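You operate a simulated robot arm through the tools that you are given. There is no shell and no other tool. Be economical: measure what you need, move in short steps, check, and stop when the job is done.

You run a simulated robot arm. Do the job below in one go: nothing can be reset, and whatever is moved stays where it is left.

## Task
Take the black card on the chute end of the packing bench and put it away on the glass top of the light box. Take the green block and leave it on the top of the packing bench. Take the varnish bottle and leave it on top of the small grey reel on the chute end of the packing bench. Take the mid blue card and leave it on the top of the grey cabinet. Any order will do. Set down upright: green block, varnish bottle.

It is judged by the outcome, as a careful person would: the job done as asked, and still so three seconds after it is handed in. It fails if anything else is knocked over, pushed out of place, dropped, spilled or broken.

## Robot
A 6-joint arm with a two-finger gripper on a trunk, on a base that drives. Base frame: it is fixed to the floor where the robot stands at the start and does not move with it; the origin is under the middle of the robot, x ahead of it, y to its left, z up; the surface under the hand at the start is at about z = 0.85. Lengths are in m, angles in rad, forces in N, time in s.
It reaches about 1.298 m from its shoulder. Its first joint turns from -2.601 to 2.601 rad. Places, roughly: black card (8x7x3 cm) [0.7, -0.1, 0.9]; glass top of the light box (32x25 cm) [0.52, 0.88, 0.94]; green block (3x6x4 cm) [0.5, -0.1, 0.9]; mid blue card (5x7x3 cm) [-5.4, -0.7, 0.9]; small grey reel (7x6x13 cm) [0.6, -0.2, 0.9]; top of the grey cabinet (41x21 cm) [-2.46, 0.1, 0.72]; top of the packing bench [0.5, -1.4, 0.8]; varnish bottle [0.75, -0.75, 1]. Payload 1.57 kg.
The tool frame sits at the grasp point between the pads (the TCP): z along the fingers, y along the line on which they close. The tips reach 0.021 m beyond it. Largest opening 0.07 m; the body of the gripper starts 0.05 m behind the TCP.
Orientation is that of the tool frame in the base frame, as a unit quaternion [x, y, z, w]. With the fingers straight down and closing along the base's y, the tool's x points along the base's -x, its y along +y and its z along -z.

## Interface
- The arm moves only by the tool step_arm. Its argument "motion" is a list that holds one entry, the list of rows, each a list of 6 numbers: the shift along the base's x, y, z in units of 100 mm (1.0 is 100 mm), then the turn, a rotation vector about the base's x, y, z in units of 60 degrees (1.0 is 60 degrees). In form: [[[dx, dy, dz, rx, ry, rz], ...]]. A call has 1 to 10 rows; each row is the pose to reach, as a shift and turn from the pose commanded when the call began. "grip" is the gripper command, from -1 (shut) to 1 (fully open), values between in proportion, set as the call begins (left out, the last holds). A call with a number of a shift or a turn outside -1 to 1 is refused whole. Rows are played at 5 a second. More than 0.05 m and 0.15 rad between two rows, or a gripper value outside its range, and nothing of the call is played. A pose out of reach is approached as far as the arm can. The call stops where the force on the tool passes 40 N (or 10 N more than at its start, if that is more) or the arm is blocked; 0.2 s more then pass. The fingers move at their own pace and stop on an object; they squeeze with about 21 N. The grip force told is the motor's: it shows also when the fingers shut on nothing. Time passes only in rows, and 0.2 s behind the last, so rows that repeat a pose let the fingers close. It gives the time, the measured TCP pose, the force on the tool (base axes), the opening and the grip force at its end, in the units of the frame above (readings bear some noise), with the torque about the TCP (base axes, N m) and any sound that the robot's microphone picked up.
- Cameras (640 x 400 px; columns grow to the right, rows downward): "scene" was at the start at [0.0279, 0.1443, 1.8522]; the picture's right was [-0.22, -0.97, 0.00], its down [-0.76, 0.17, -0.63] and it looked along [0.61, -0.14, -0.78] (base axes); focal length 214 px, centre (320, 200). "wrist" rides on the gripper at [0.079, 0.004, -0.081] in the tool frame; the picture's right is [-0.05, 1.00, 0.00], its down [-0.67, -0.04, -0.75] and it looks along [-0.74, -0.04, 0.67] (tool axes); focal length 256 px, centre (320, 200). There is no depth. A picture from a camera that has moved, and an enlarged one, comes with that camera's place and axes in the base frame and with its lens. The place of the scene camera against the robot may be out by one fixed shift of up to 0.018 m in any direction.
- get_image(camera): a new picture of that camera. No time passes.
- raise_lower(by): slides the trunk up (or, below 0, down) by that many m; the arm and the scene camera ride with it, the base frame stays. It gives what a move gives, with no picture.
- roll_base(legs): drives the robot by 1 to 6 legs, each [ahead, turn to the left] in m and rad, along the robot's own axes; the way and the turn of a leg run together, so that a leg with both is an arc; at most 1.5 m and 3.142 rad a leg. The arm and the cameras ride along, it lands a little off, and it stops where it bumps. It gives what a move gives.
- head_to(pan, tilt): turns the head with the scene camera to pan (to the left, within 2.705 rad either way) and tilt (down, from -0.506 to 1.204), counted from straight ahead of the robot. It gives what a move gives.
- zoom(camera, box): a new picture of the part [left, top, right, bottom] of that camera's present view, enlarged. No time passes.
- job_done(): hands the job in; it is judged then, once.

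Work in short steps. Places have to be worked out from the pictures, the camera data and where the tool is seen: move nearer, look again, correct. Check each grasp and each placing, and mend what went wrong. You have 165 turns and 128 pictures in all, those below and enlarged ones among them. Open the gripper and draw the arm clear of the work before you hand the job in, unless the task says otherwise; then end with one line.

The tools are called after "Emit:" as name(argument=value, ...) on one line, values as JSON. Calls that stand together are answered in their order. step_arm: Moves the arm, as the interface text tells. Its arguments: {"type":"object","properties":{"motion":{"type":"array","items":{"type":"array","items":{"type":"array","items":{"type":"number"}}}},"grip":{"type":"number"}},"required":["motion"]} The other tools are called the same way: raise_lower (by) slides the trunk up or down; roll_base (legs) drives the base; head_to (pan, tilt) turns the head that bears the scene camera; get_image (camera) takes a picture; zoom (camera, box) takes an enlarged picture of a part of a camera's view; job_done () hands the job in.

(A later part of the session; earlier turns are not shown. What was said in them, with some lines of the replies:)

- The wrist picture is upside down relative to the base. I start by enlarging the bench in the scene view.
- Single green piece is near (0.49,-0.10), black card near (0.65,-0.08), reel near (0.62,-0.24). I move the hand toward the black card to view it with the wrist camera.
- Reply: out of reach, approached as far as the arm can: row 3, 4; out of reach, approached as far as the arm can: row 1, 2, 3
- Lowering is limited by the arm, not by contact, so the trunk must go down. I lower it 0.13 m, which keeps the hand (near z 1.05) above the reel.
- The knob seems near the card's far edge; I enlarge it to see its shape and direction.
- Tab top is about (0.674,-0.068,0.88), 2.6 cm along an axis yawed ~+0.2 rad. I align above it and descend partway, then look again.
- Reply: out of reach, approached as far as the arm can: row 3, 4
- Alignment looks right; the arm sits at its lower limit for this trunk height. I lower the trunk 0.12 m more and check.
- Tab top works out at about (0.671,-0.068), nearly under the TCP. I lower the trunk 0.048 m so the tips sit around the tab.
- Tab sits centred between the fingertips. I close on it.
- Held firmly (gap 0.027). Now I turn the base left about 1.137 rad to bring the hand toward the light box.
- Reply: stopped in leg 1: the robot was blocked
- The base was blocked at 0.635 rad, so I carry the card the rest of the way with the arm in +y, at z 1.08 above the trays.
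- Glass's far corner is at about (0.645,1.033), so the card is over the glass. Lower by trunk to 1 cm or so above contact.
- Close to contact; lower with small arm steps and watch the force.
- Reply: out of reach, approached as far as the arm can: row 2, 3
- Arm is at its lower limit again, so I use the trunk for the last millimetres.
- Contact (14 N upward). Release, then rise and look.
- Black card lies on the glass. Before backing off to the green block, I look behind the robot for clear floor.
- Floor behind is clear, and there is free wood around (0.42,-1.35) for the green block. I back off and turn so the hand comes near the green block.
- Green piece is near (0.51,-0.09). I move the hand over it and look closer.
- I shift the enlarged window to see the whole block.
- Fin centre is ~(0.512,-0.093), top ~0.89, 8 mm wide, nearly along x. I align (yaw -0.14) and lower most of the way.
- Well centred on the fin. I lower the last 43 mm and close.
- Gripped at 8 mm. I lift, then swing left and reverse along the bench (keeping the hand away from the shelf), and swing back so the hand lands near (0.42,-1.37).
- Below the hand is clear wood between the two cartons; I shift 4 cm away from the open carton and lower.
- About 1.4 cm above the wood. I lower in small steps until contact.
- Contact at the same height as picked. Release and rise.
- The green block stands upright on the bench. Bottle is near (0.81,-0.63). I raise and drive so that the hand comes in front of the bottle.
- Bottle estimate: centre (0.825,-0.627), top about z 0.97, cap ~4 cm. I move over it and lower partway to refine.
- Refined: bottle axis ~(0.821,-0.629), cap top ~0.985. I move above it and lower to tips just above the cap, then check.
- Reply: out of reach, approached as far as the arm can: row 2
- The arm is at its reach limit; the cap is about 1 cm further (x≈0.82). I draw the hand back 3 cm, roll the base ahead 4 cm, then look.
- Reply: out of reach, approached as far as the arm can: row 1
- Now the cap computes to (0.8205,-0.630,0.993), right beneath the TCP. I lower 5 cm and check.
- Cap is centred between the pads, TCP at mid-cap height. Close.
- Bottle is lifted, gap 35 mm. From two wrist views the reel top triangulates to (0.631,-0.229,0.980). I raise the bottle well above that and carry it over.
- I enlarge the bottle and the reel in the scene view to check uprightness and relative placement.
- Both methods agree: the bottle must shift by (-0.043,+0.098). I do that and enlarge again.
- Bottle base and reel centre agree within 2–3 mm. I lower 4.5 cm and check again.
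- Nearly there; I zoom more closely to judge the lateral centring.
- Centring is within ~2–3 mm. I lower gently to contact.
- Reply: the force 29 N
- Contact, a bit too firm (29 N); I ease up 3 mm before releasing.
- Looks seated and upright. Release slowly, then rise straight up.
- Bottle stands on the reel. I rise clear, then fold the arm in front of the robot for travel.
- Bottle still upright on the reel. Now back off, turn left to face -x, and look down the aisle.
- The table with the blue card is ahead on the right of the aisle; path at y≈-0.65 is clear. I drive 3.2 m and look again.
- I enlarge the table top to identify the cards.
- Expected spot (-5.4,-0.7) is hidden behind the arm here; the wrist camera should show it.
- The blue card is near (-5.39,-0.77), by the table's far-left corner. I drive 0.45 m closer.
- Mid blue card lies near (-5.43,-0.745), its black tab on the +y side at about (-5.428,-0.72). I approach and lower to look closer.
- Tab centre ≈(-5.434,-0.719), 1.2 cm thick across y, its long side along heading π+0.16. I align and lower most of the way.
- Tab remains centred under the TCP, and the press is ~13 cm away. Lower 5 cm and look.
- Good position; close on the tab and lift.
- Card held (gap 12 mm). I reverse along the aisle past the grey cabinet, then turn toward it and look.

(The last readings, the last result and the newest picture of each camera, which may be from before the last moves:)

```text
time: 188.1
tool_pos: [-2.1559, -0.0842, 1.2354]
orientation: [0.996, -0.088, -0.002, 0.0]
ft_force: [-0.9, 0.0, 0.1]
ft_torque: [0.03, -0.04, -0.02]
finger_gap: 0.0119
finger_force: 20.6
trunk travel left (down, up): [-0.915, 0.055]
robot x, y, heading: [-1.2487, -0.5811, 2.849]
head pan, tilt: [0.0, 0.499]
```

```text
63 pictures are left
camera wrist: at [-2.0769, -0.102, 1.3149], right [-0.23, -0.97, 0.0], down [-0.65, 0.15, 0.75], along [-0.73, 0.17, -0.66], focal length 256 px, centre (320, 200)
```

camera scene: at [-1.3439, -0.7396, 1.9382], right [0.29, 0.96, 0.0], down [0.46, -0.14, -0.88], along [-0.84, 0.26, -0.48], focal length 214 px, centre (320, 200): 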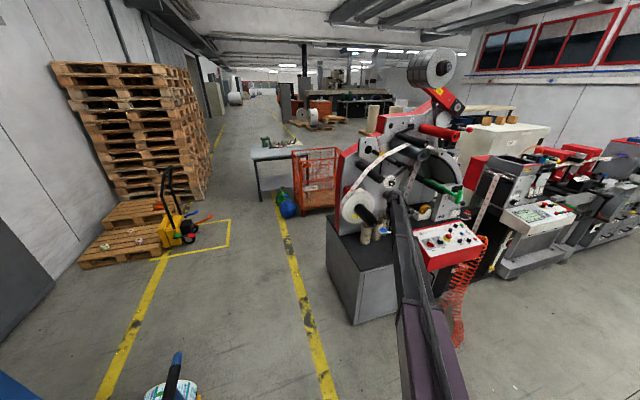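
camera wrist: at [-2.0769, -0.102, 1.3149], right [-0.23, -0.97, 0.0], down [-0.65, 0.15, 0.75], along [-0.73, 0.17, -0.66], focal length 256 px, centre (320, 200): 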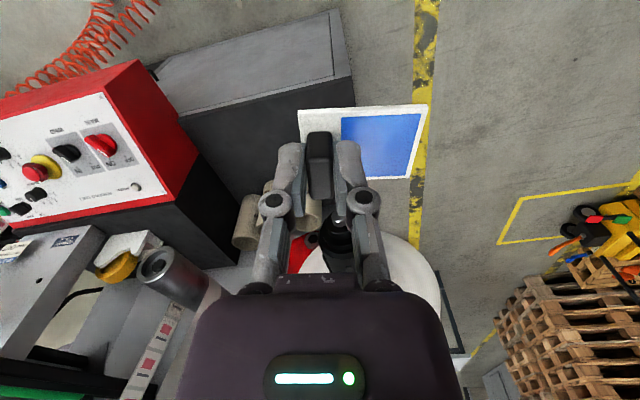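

I enlarge both views of the cabinet top.

Emit:
zoom(camera="scene", box=[310, 150, 440, 270])

Emit:
zoom(camera="wrist", box=[140, 0, 440, 260])

```text
3.33 times, centred on (375, 210) of scene
camera zoom: at [-1.3439, -0.7396, 1.9382], right [0.29, 0.96, 0.0], down [0.46, -0.14, -0.88], along [-0.84, 0.26, -0.48], focal length 715 px, centre (137, 167)
```

zoom: 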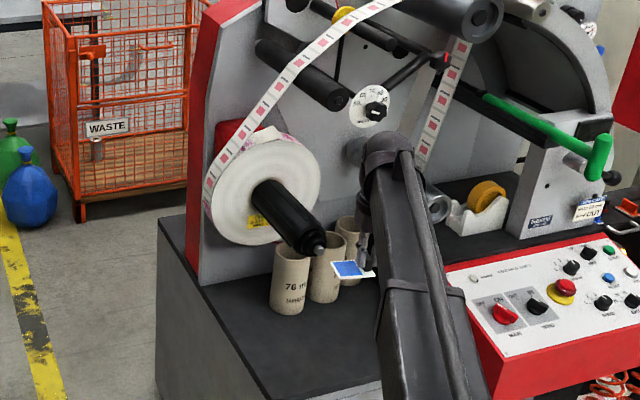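

```text
1.54 times, centred on (290, 130) of wrist
camera zoom: at [-2.0769, -0.102, 1.3149], right [-0.23, -0.97, 0.0], down [-0.65, 0.15, 0.75], along [-0.73, 0.17, -0.66], focal length 394 px, centre (366, 308)
```

zoom: 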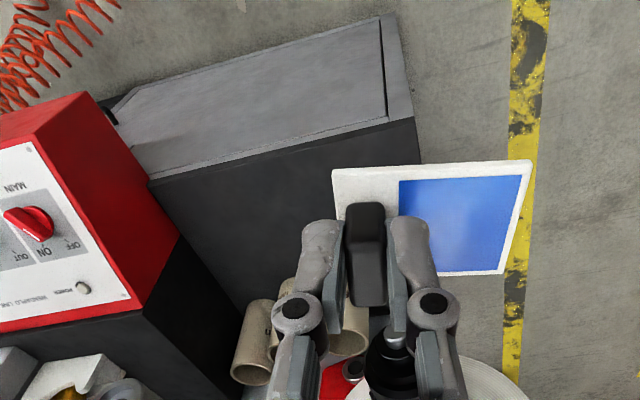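

Cabinet front edge is at x≈-2.336, top spans y≈-0.11…0.33, tubes at the back. A spindle tip at about (-2.33,-0.07,1.13) and a roller end at about (-2.37,0.22,1.15) overhang it, so I should come straight along -x at y≈0.07. I reposition the base for that.

Emit:
roll_base(legs=[[-0.12, 0], [0, -1.278], [0.686, 0], [0, 1.771]])

Emit:
get_image(camera="scene")

Emit:
get_image(camera="wrist")

```text
time: 204.6
tool_pos: [-2.1655, 0.0826, 1.2345]
orientation: [0.988, 0.156, -0.002, 0.0]
ft_force: [-0.8, -0.1, -0.9]
ft_torque: [0.0, 0.01, -0.02]
finger_gap: 0.0118
finger_force: 21.0
trunk travel left (down, up): [-0.915, 0.055]
robot x, y, heading: [-1.1294, 0.0807, -2.955]
head pan, tilt: [0.0, 0.499]
```

```text
60 pictures are left
camera scene: at [-1.1473, -0.1045, 1.9384], right [-0.18, 0.98, 0.0], down [0.47, 0.09, -0.88], along [-0.86, -0.16, -0.48], focal length 214 px, centre (320, 200)
```

scene: 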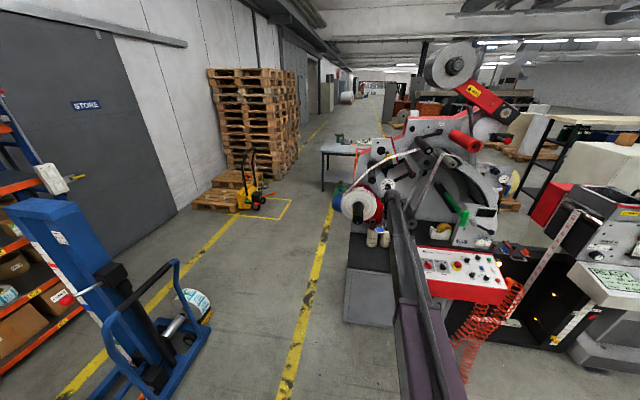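

```text
59 pictures are left
camera wrist: at [-2.0865, 0.1033, 1.3146], right [0.26, -0.97, 0.0], down [-0.64, -0.17, 0.75], along [-0.72, -0.19, -0.66], focal length 256 px, centre (320, 200)
```

wrist: 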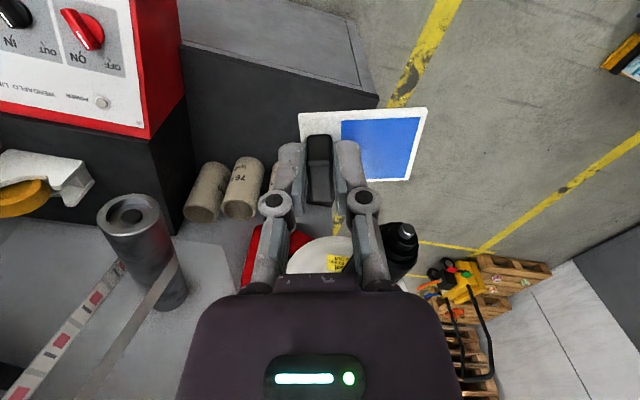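

Refined: spindle tip (-2.31,-0.07,1.14), roller end (-2.43,0.295,1.09). Free slot centre y≈0.11. I square the tool, shift to y≈0.145 and lower in front of the cabinet.

Emit:
step_arm(motion=[[[0, 0.3, 0, 0, 0, -0.12], [0, 0.62, 0, 0, 0, -0.246]]])

Emit:
raise_lower(by=-0.4)

Emit:
get_image(camera="wrist")

Emit:
get_image(camera="scene")

```text
time: 205.2
tool_pos: [-2.1657, 0.1444, 1.2348]
orientation: [1.0, 0.027, -0.002, -0.001]
ft_force: [-0.1, -0.7, 0.1]
ft_torque: [0.04, -0.01, 0.03]
finger_gap: 0.0119
finger_force: 21.1
trunk travel left (down, up): [-0.915, 0.055]
robot x, y, heading: [-1.1303, 0.0757, -2.956]
head pan, tilt: [0.0, 0.499]
```

```text
time: 209.1
tool_pos: [-2.1645, 0.1441, 0.8344]
orientation: [1.0, 0.026, -0.002, -0.002]
ft_force: [-1.1, 0.5, 0.7]
ft_torque: [-0.01, -0.01, 0.01]
finger_gap: 0.0117
finger_force: 20.8
trunk travel left (down, up): [-0.515, 0.455]
robot x, y, heading: [-1.1342, 0.0758, -2.956]
head pan, tilt: [0.0, 0.499]
```

```text
58 pictures are left
camera wrist: at [-2.084, 0.145, 0.9149], right [0.0, -1.0, 0.0], down [-0.66, 0.0, 0.75], along [-0.75, 0.0, -0.66], focal length 256 px, centre (320, 200)
```

wrist: 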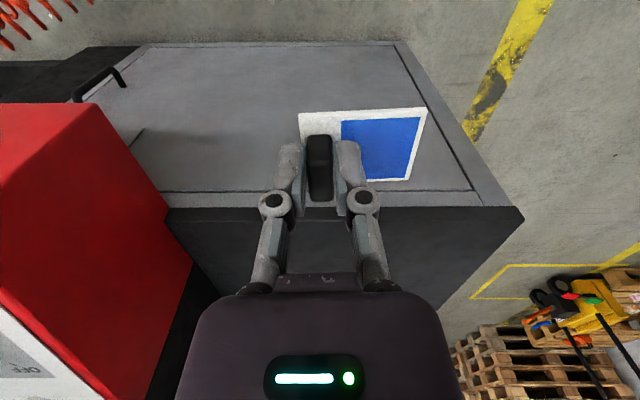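

```text
57 pictures are left
camera scene: at [-1.1467, -0.1054, 1.5383], right [-0.18, 0.98, 0.0], down [0.47, 0.09, -0.88], along [-0.86, -0.16, -0.48], focal length 214 px, centre (320, 200)
```

scene: 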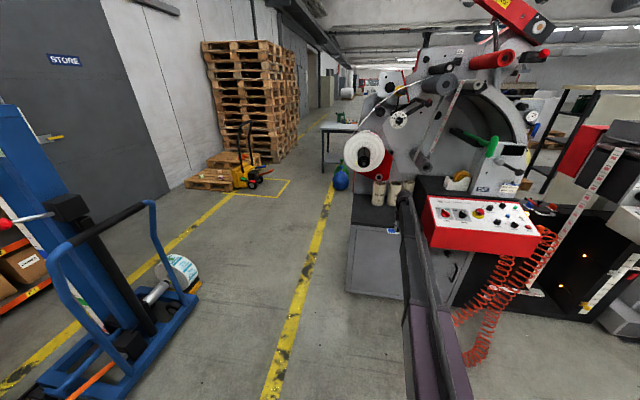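

Clear: panel side plane at y≈0.33. I roll ahead 0.21 m to bring the card over the cabinet top.

Emit:
roll_base(legs=[[0.21, 0]])

Emit:
get_image(camera="wrist")

Emit:
get_image(camera="scene")

```text
time: 210.9
tool_pos: [-2.3732, 0.1059, 0.8335]
orientation: [1.0, 0.026, -0.002, -0.002]
ft_force: [0.5, 0.6, -0.6]
ft_torque: [-0.01, 0.0, -0.01]
finger_gap: 0.0118
finger_force: 20.8
trunk travel left (down, up): [-0.515, 0.455]
robot x, y, heading: [-1.3421, 0.0405, -2.958]
head pan, tilt: [0.0, 0.499]
```

```text
56 pictures are left
camera wrist: at [-2.2931, 0.1066, 0.9147], right [0.0, -1.0, 0.0], down [-0.66, 0.0, 0.75], along [-0.75, 0.0, -0.66], focal length 256 px, centre (320, 200)
```

wrist: 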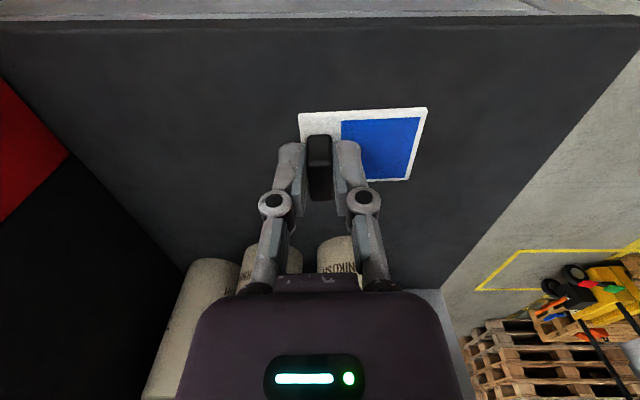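

```text
55 pictures are left
camera scene: at [-1.3561, -0.1446, 1.5383], right [-0.18, 0.98, 0.0], down [0.47, 0.09, -0.88], along [-0.86, -0.16, -0.48], focal length 214 px, centre (320, 200)
```

scene: 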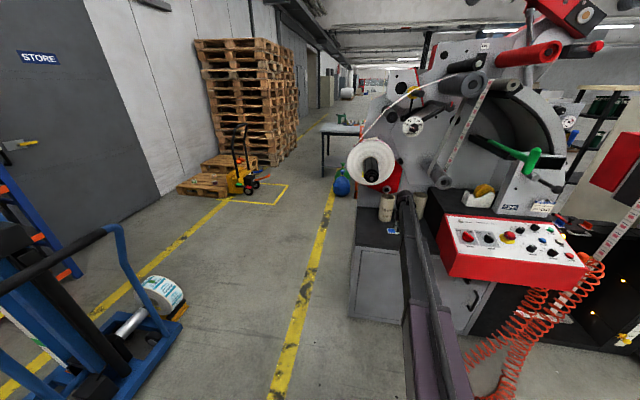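

Card is over the top; I move 3 cm further in from the front edge and lower close to contact.

Emit:
step_arm(motion=[[[-0.3, 0, 0, 0, 0, 0]]])

Emit:
raise_lower(by=-0.07)

Emit:
get_image(camera="wrist")

```text
time: 211.3
tool_pos: [-2.4037, 0.1066, 0.8346]
orientation: [1.0, 0.027, -0.001, 0.0]
ft_force: [-0.2, -0.2, 0.6]
ft_torque: [-0.02, 0.01, -0.01]
finger_gap: 0.012
finger_force: 20.8
trunk travel left (down, up): [-0.515, 0.455]
robot x, y, heading: [-1.3404, 0.0396, -2.959]
head pan, tilt: [0.0, 0.499]
```

```text
time: 212.4
tool_pos: [-2.4036, 0.1061, 0.7643]
orientation: [1.0, 0.027, -0.001, -0.001]
ft_force: [-0.6, 1.0, 0.3]
ft_torque: [0.01, -0.03, 0.02]
finger_gap: 0.0116
finger_force: 21.3
trunk travel left (down, up): [-0.445, 0.525]
robot x, y, heading: [-1.3444, 0.036, -2.958]
head pan, tilt: [0.0, 0.499]
```

```text
54 pictures are left
camera wrist: at [-2.3225, 0.1068, 0.8449], right [0.0, -1.0, 0.0], down [-0.66, 0.0, 0.75], along [-0.75, 0.0, -0.66], focal length 256 px, centre (320, 200)
```

wrist: 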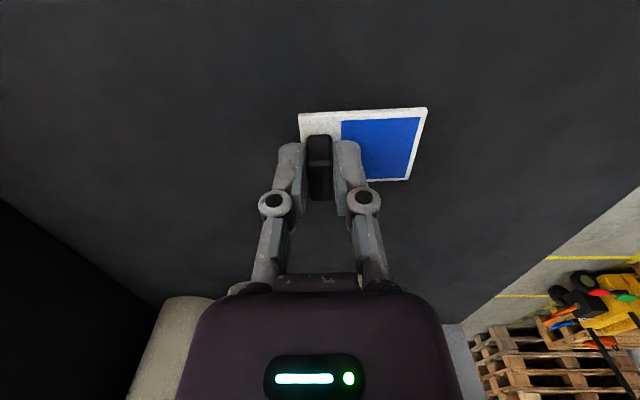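

Lower in small steps until contact.

Emit:
raise_lower(by=-0.007)

Emit:
raise_lower(by=-0.004)

```text
time: 213.0
tool_pos: [-2.4028, 0.106, 0.7572]
orientation: [1.0, 0.026, -0.002, -0.001]
ft_force: [-0.4, 0.3, 0.2]
ft_torque: [0.04, 0.0, -0.03]
finger_gap: 0.0117
finger_force: 20.9
trunk travel left (down, up): [-0.438, 0.532]
robot x, y, heading: [-1.3423, 0.0383, -2.953]
head pan, tilt: [0.0, 0.499]
```

```text
time: 213.5
tool_pos: [-2.4035, 0.1059, 0.7543]
orientation: [1.0, 0.028, -0.003, -0.001]
ft_force: [-2.7, -0.2, 11.0]
ft_torque: [-0.01, 0.09, 0.02]
finger_gap: 0.0116
finger_force: 20.6
trunk travel left (down, up): [-0.434, 0.536]
robot x, y, heading: [-1.3434, 0.0364, -2.964]
head pan, tilt: [0.0, 0.499]
```

Contact (11 N). Release and lift a little.

Emit:
step_arm(motion=[[[0, 0, 0, 0, 0, 0], [0, 0, 0, 0, 0, 0], [0, 0, 0, 0, 0, 0]]], grip=1)

Emit:
raise_lower(by=0.07)

Emit:
get_image(camera="wrist")

```text
time: 214.3
tool_pos: [-2.4025, 0.1064, 0.7526]
orientation: [1.0, 0.027, -0.002, -0.001]
ft_force: [0.8, 0.6, -0.4]
ft_torque: [0.0, -0.03, 0.01]
finger_gap: 0.0702
finger_force: 0.1
trunk travel left (down, up): [-0.434, 0.536]
robot x, y, heading: [-1.3415, 0.0392, -2.956]
head pan, tilt: [0.0, 0.499]
```

```text
time: 215.4
tool_pos: [-2.4032, 0.1043, 0.8223]
orientation: [1.0, 0.028, -0.001, 0.0]
ft_force: [0.1, -0.6, 0.3]
ft_torque: [0.03, 0.01, 0.01]
finger_gap: 0.0699
finger_force: 0.0
trunk travel left (down, up): [-0.504, 0.466]
robot x, y, heading: [-1.3364, 0.0402, -2.962]
head pan, tilt: [0.0, 0.499]
```

```text
53 pictures are left
camera wrist: at [-2.3226, 0.1068, 0.9037], right [0.0, -1.0, 0.0], down [-0.66, 0.0, 0.75], along [-0.75, 0.0, -0.66], focal length 256 px, centre (320, 200)
```

wrist: 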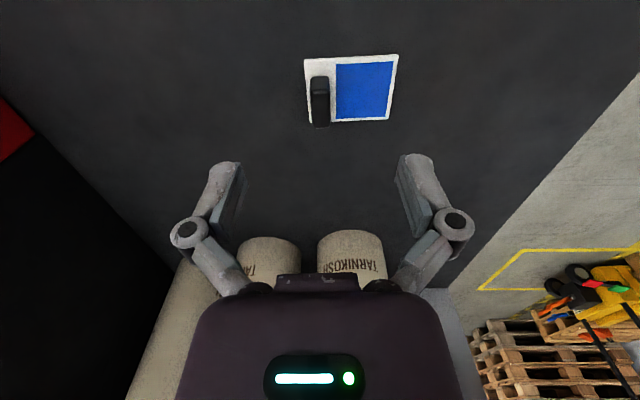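

Card lies flat on the cabinet. I back away, then look back at the bench to verify the other placements.

Emit:
roll_base(legs=[[-0.5, 0]])

Emit:
head_to(pan=2.7, tilt=0.35)

Emit:
get_image(camera="scene")

```text
time: 218.9
tool_pos: [-1.9109, 0.1963, 0.8229]
orientation: [1.0, 0.028, -0.001, 0.0]
ft_force: [0.1, -0.9, -0.8]
ft_torque: [0.0, 0.04, -0.01]
finger_gap: 0.0699
finger_force: 0.0
trunk travel left (down, up): [-0.504, 0.466]
robot x, y, heading: [-0.8502, 0.1303, -2.956]
head pan, tilt: [0.0, 0.499]
```

```text
time: 221.3
tool_pos: [-1.9106, 0.1958, 0.8236]
orientation: [1.0, 0.029, -0.002, -0.001]
ft_force: [-0.6, 0.0, 0.3]
ft_torque: [0.0, -0.03, -0.01]
finger_gap: 0.0698
finger_force: 0.1
trunk travel left (down, up): [-0.504, 0.466]
robot x, y, heading: [-0.8501, 0.1296, -2.955]
head pan, tilt: [2.7, 0.351]
```

```text
52 pictures are left
camera scene: at [-0.684, -0.0591, 1.541], right [-0.25, -0.97, 0.0], down [-0.33, 0.09, -0.94], along [0.91, -0.24, -0.34], focal length 214 px, centre (320, 200)
```

scene: 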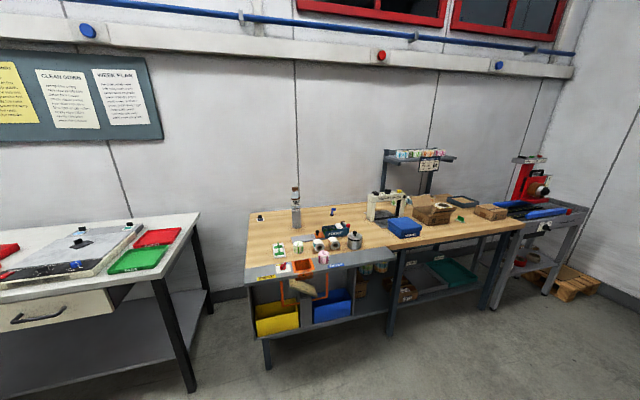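

Emit:
zoom(camera="scene", box=[230, 170, 350, 270])

Emit:
zoom(camera="scene", box=[370, 170, 490, 250])

Emit:
zoom(camera="scene", box=[0, 200, 160, 300])

```text
4.00 times, centred on (290, 220) of scene
camera zoom: at [-0.684, -0.0591, 1.541], right [-0.25, -0.97, 0.0], down [-0.33, 0.09, -0.94], along [0.91, -0.24, -0.34], focal length 858 px, centre (440, 120)
```

zoom: 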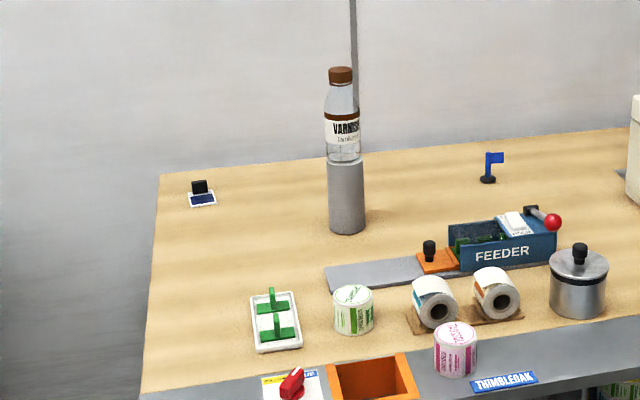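

```text
5.00 times, centred on (430, 210) of scene
camera zoom: at [-0.684, -0.0591, 1.541], right [-0.25, -0.97, 0.0], down [-0.33, 0.09, -0.94], along [0.91, -0.24, -0.34], focal length 1072 px, centre (-230, 150)
```

zoom: 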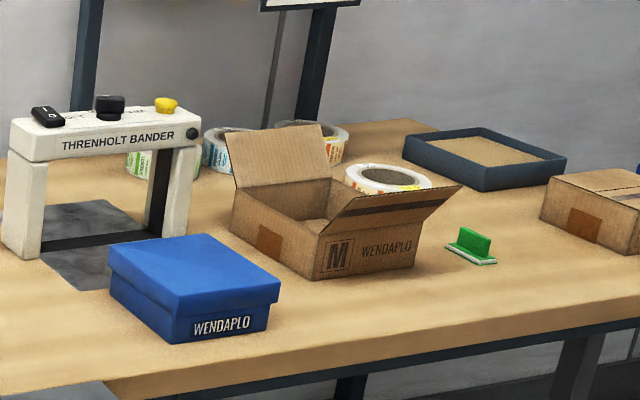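

```text
4.00 times, centred on (80, 250) of scene
camera zoom: at [-0.684, -0.0591, 1.541], right [-0.25, -0.97, 0.0], down [-0.33, 0.09, -0.94], along [0.91, -0.24, -0.34], focal length 858 px, centre (1280, 0)
```

zoom: 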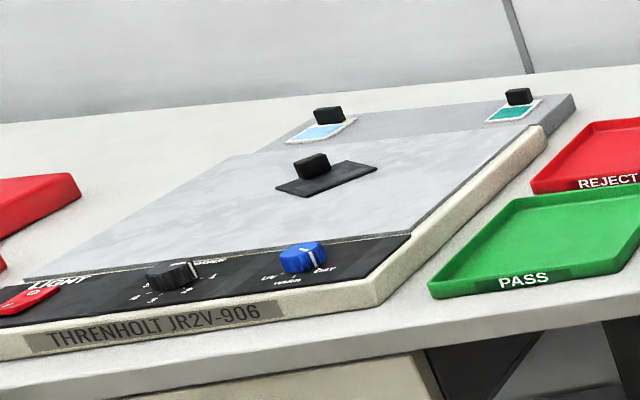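

All four placements check out, the gripper is open and the arm is clear, so I hand the job in.

Emit:
job_done()

```text
The job is handed in.
```

All four items are in place: the black card on the light box glass, the green block upright on the packing bench, the varnish bottle upright on the small grey reel, and the mid blue card on the grey cabinet. The base bumped something once while turning toward the light box, but I saw nothing knocked over or moved in the later pictures.
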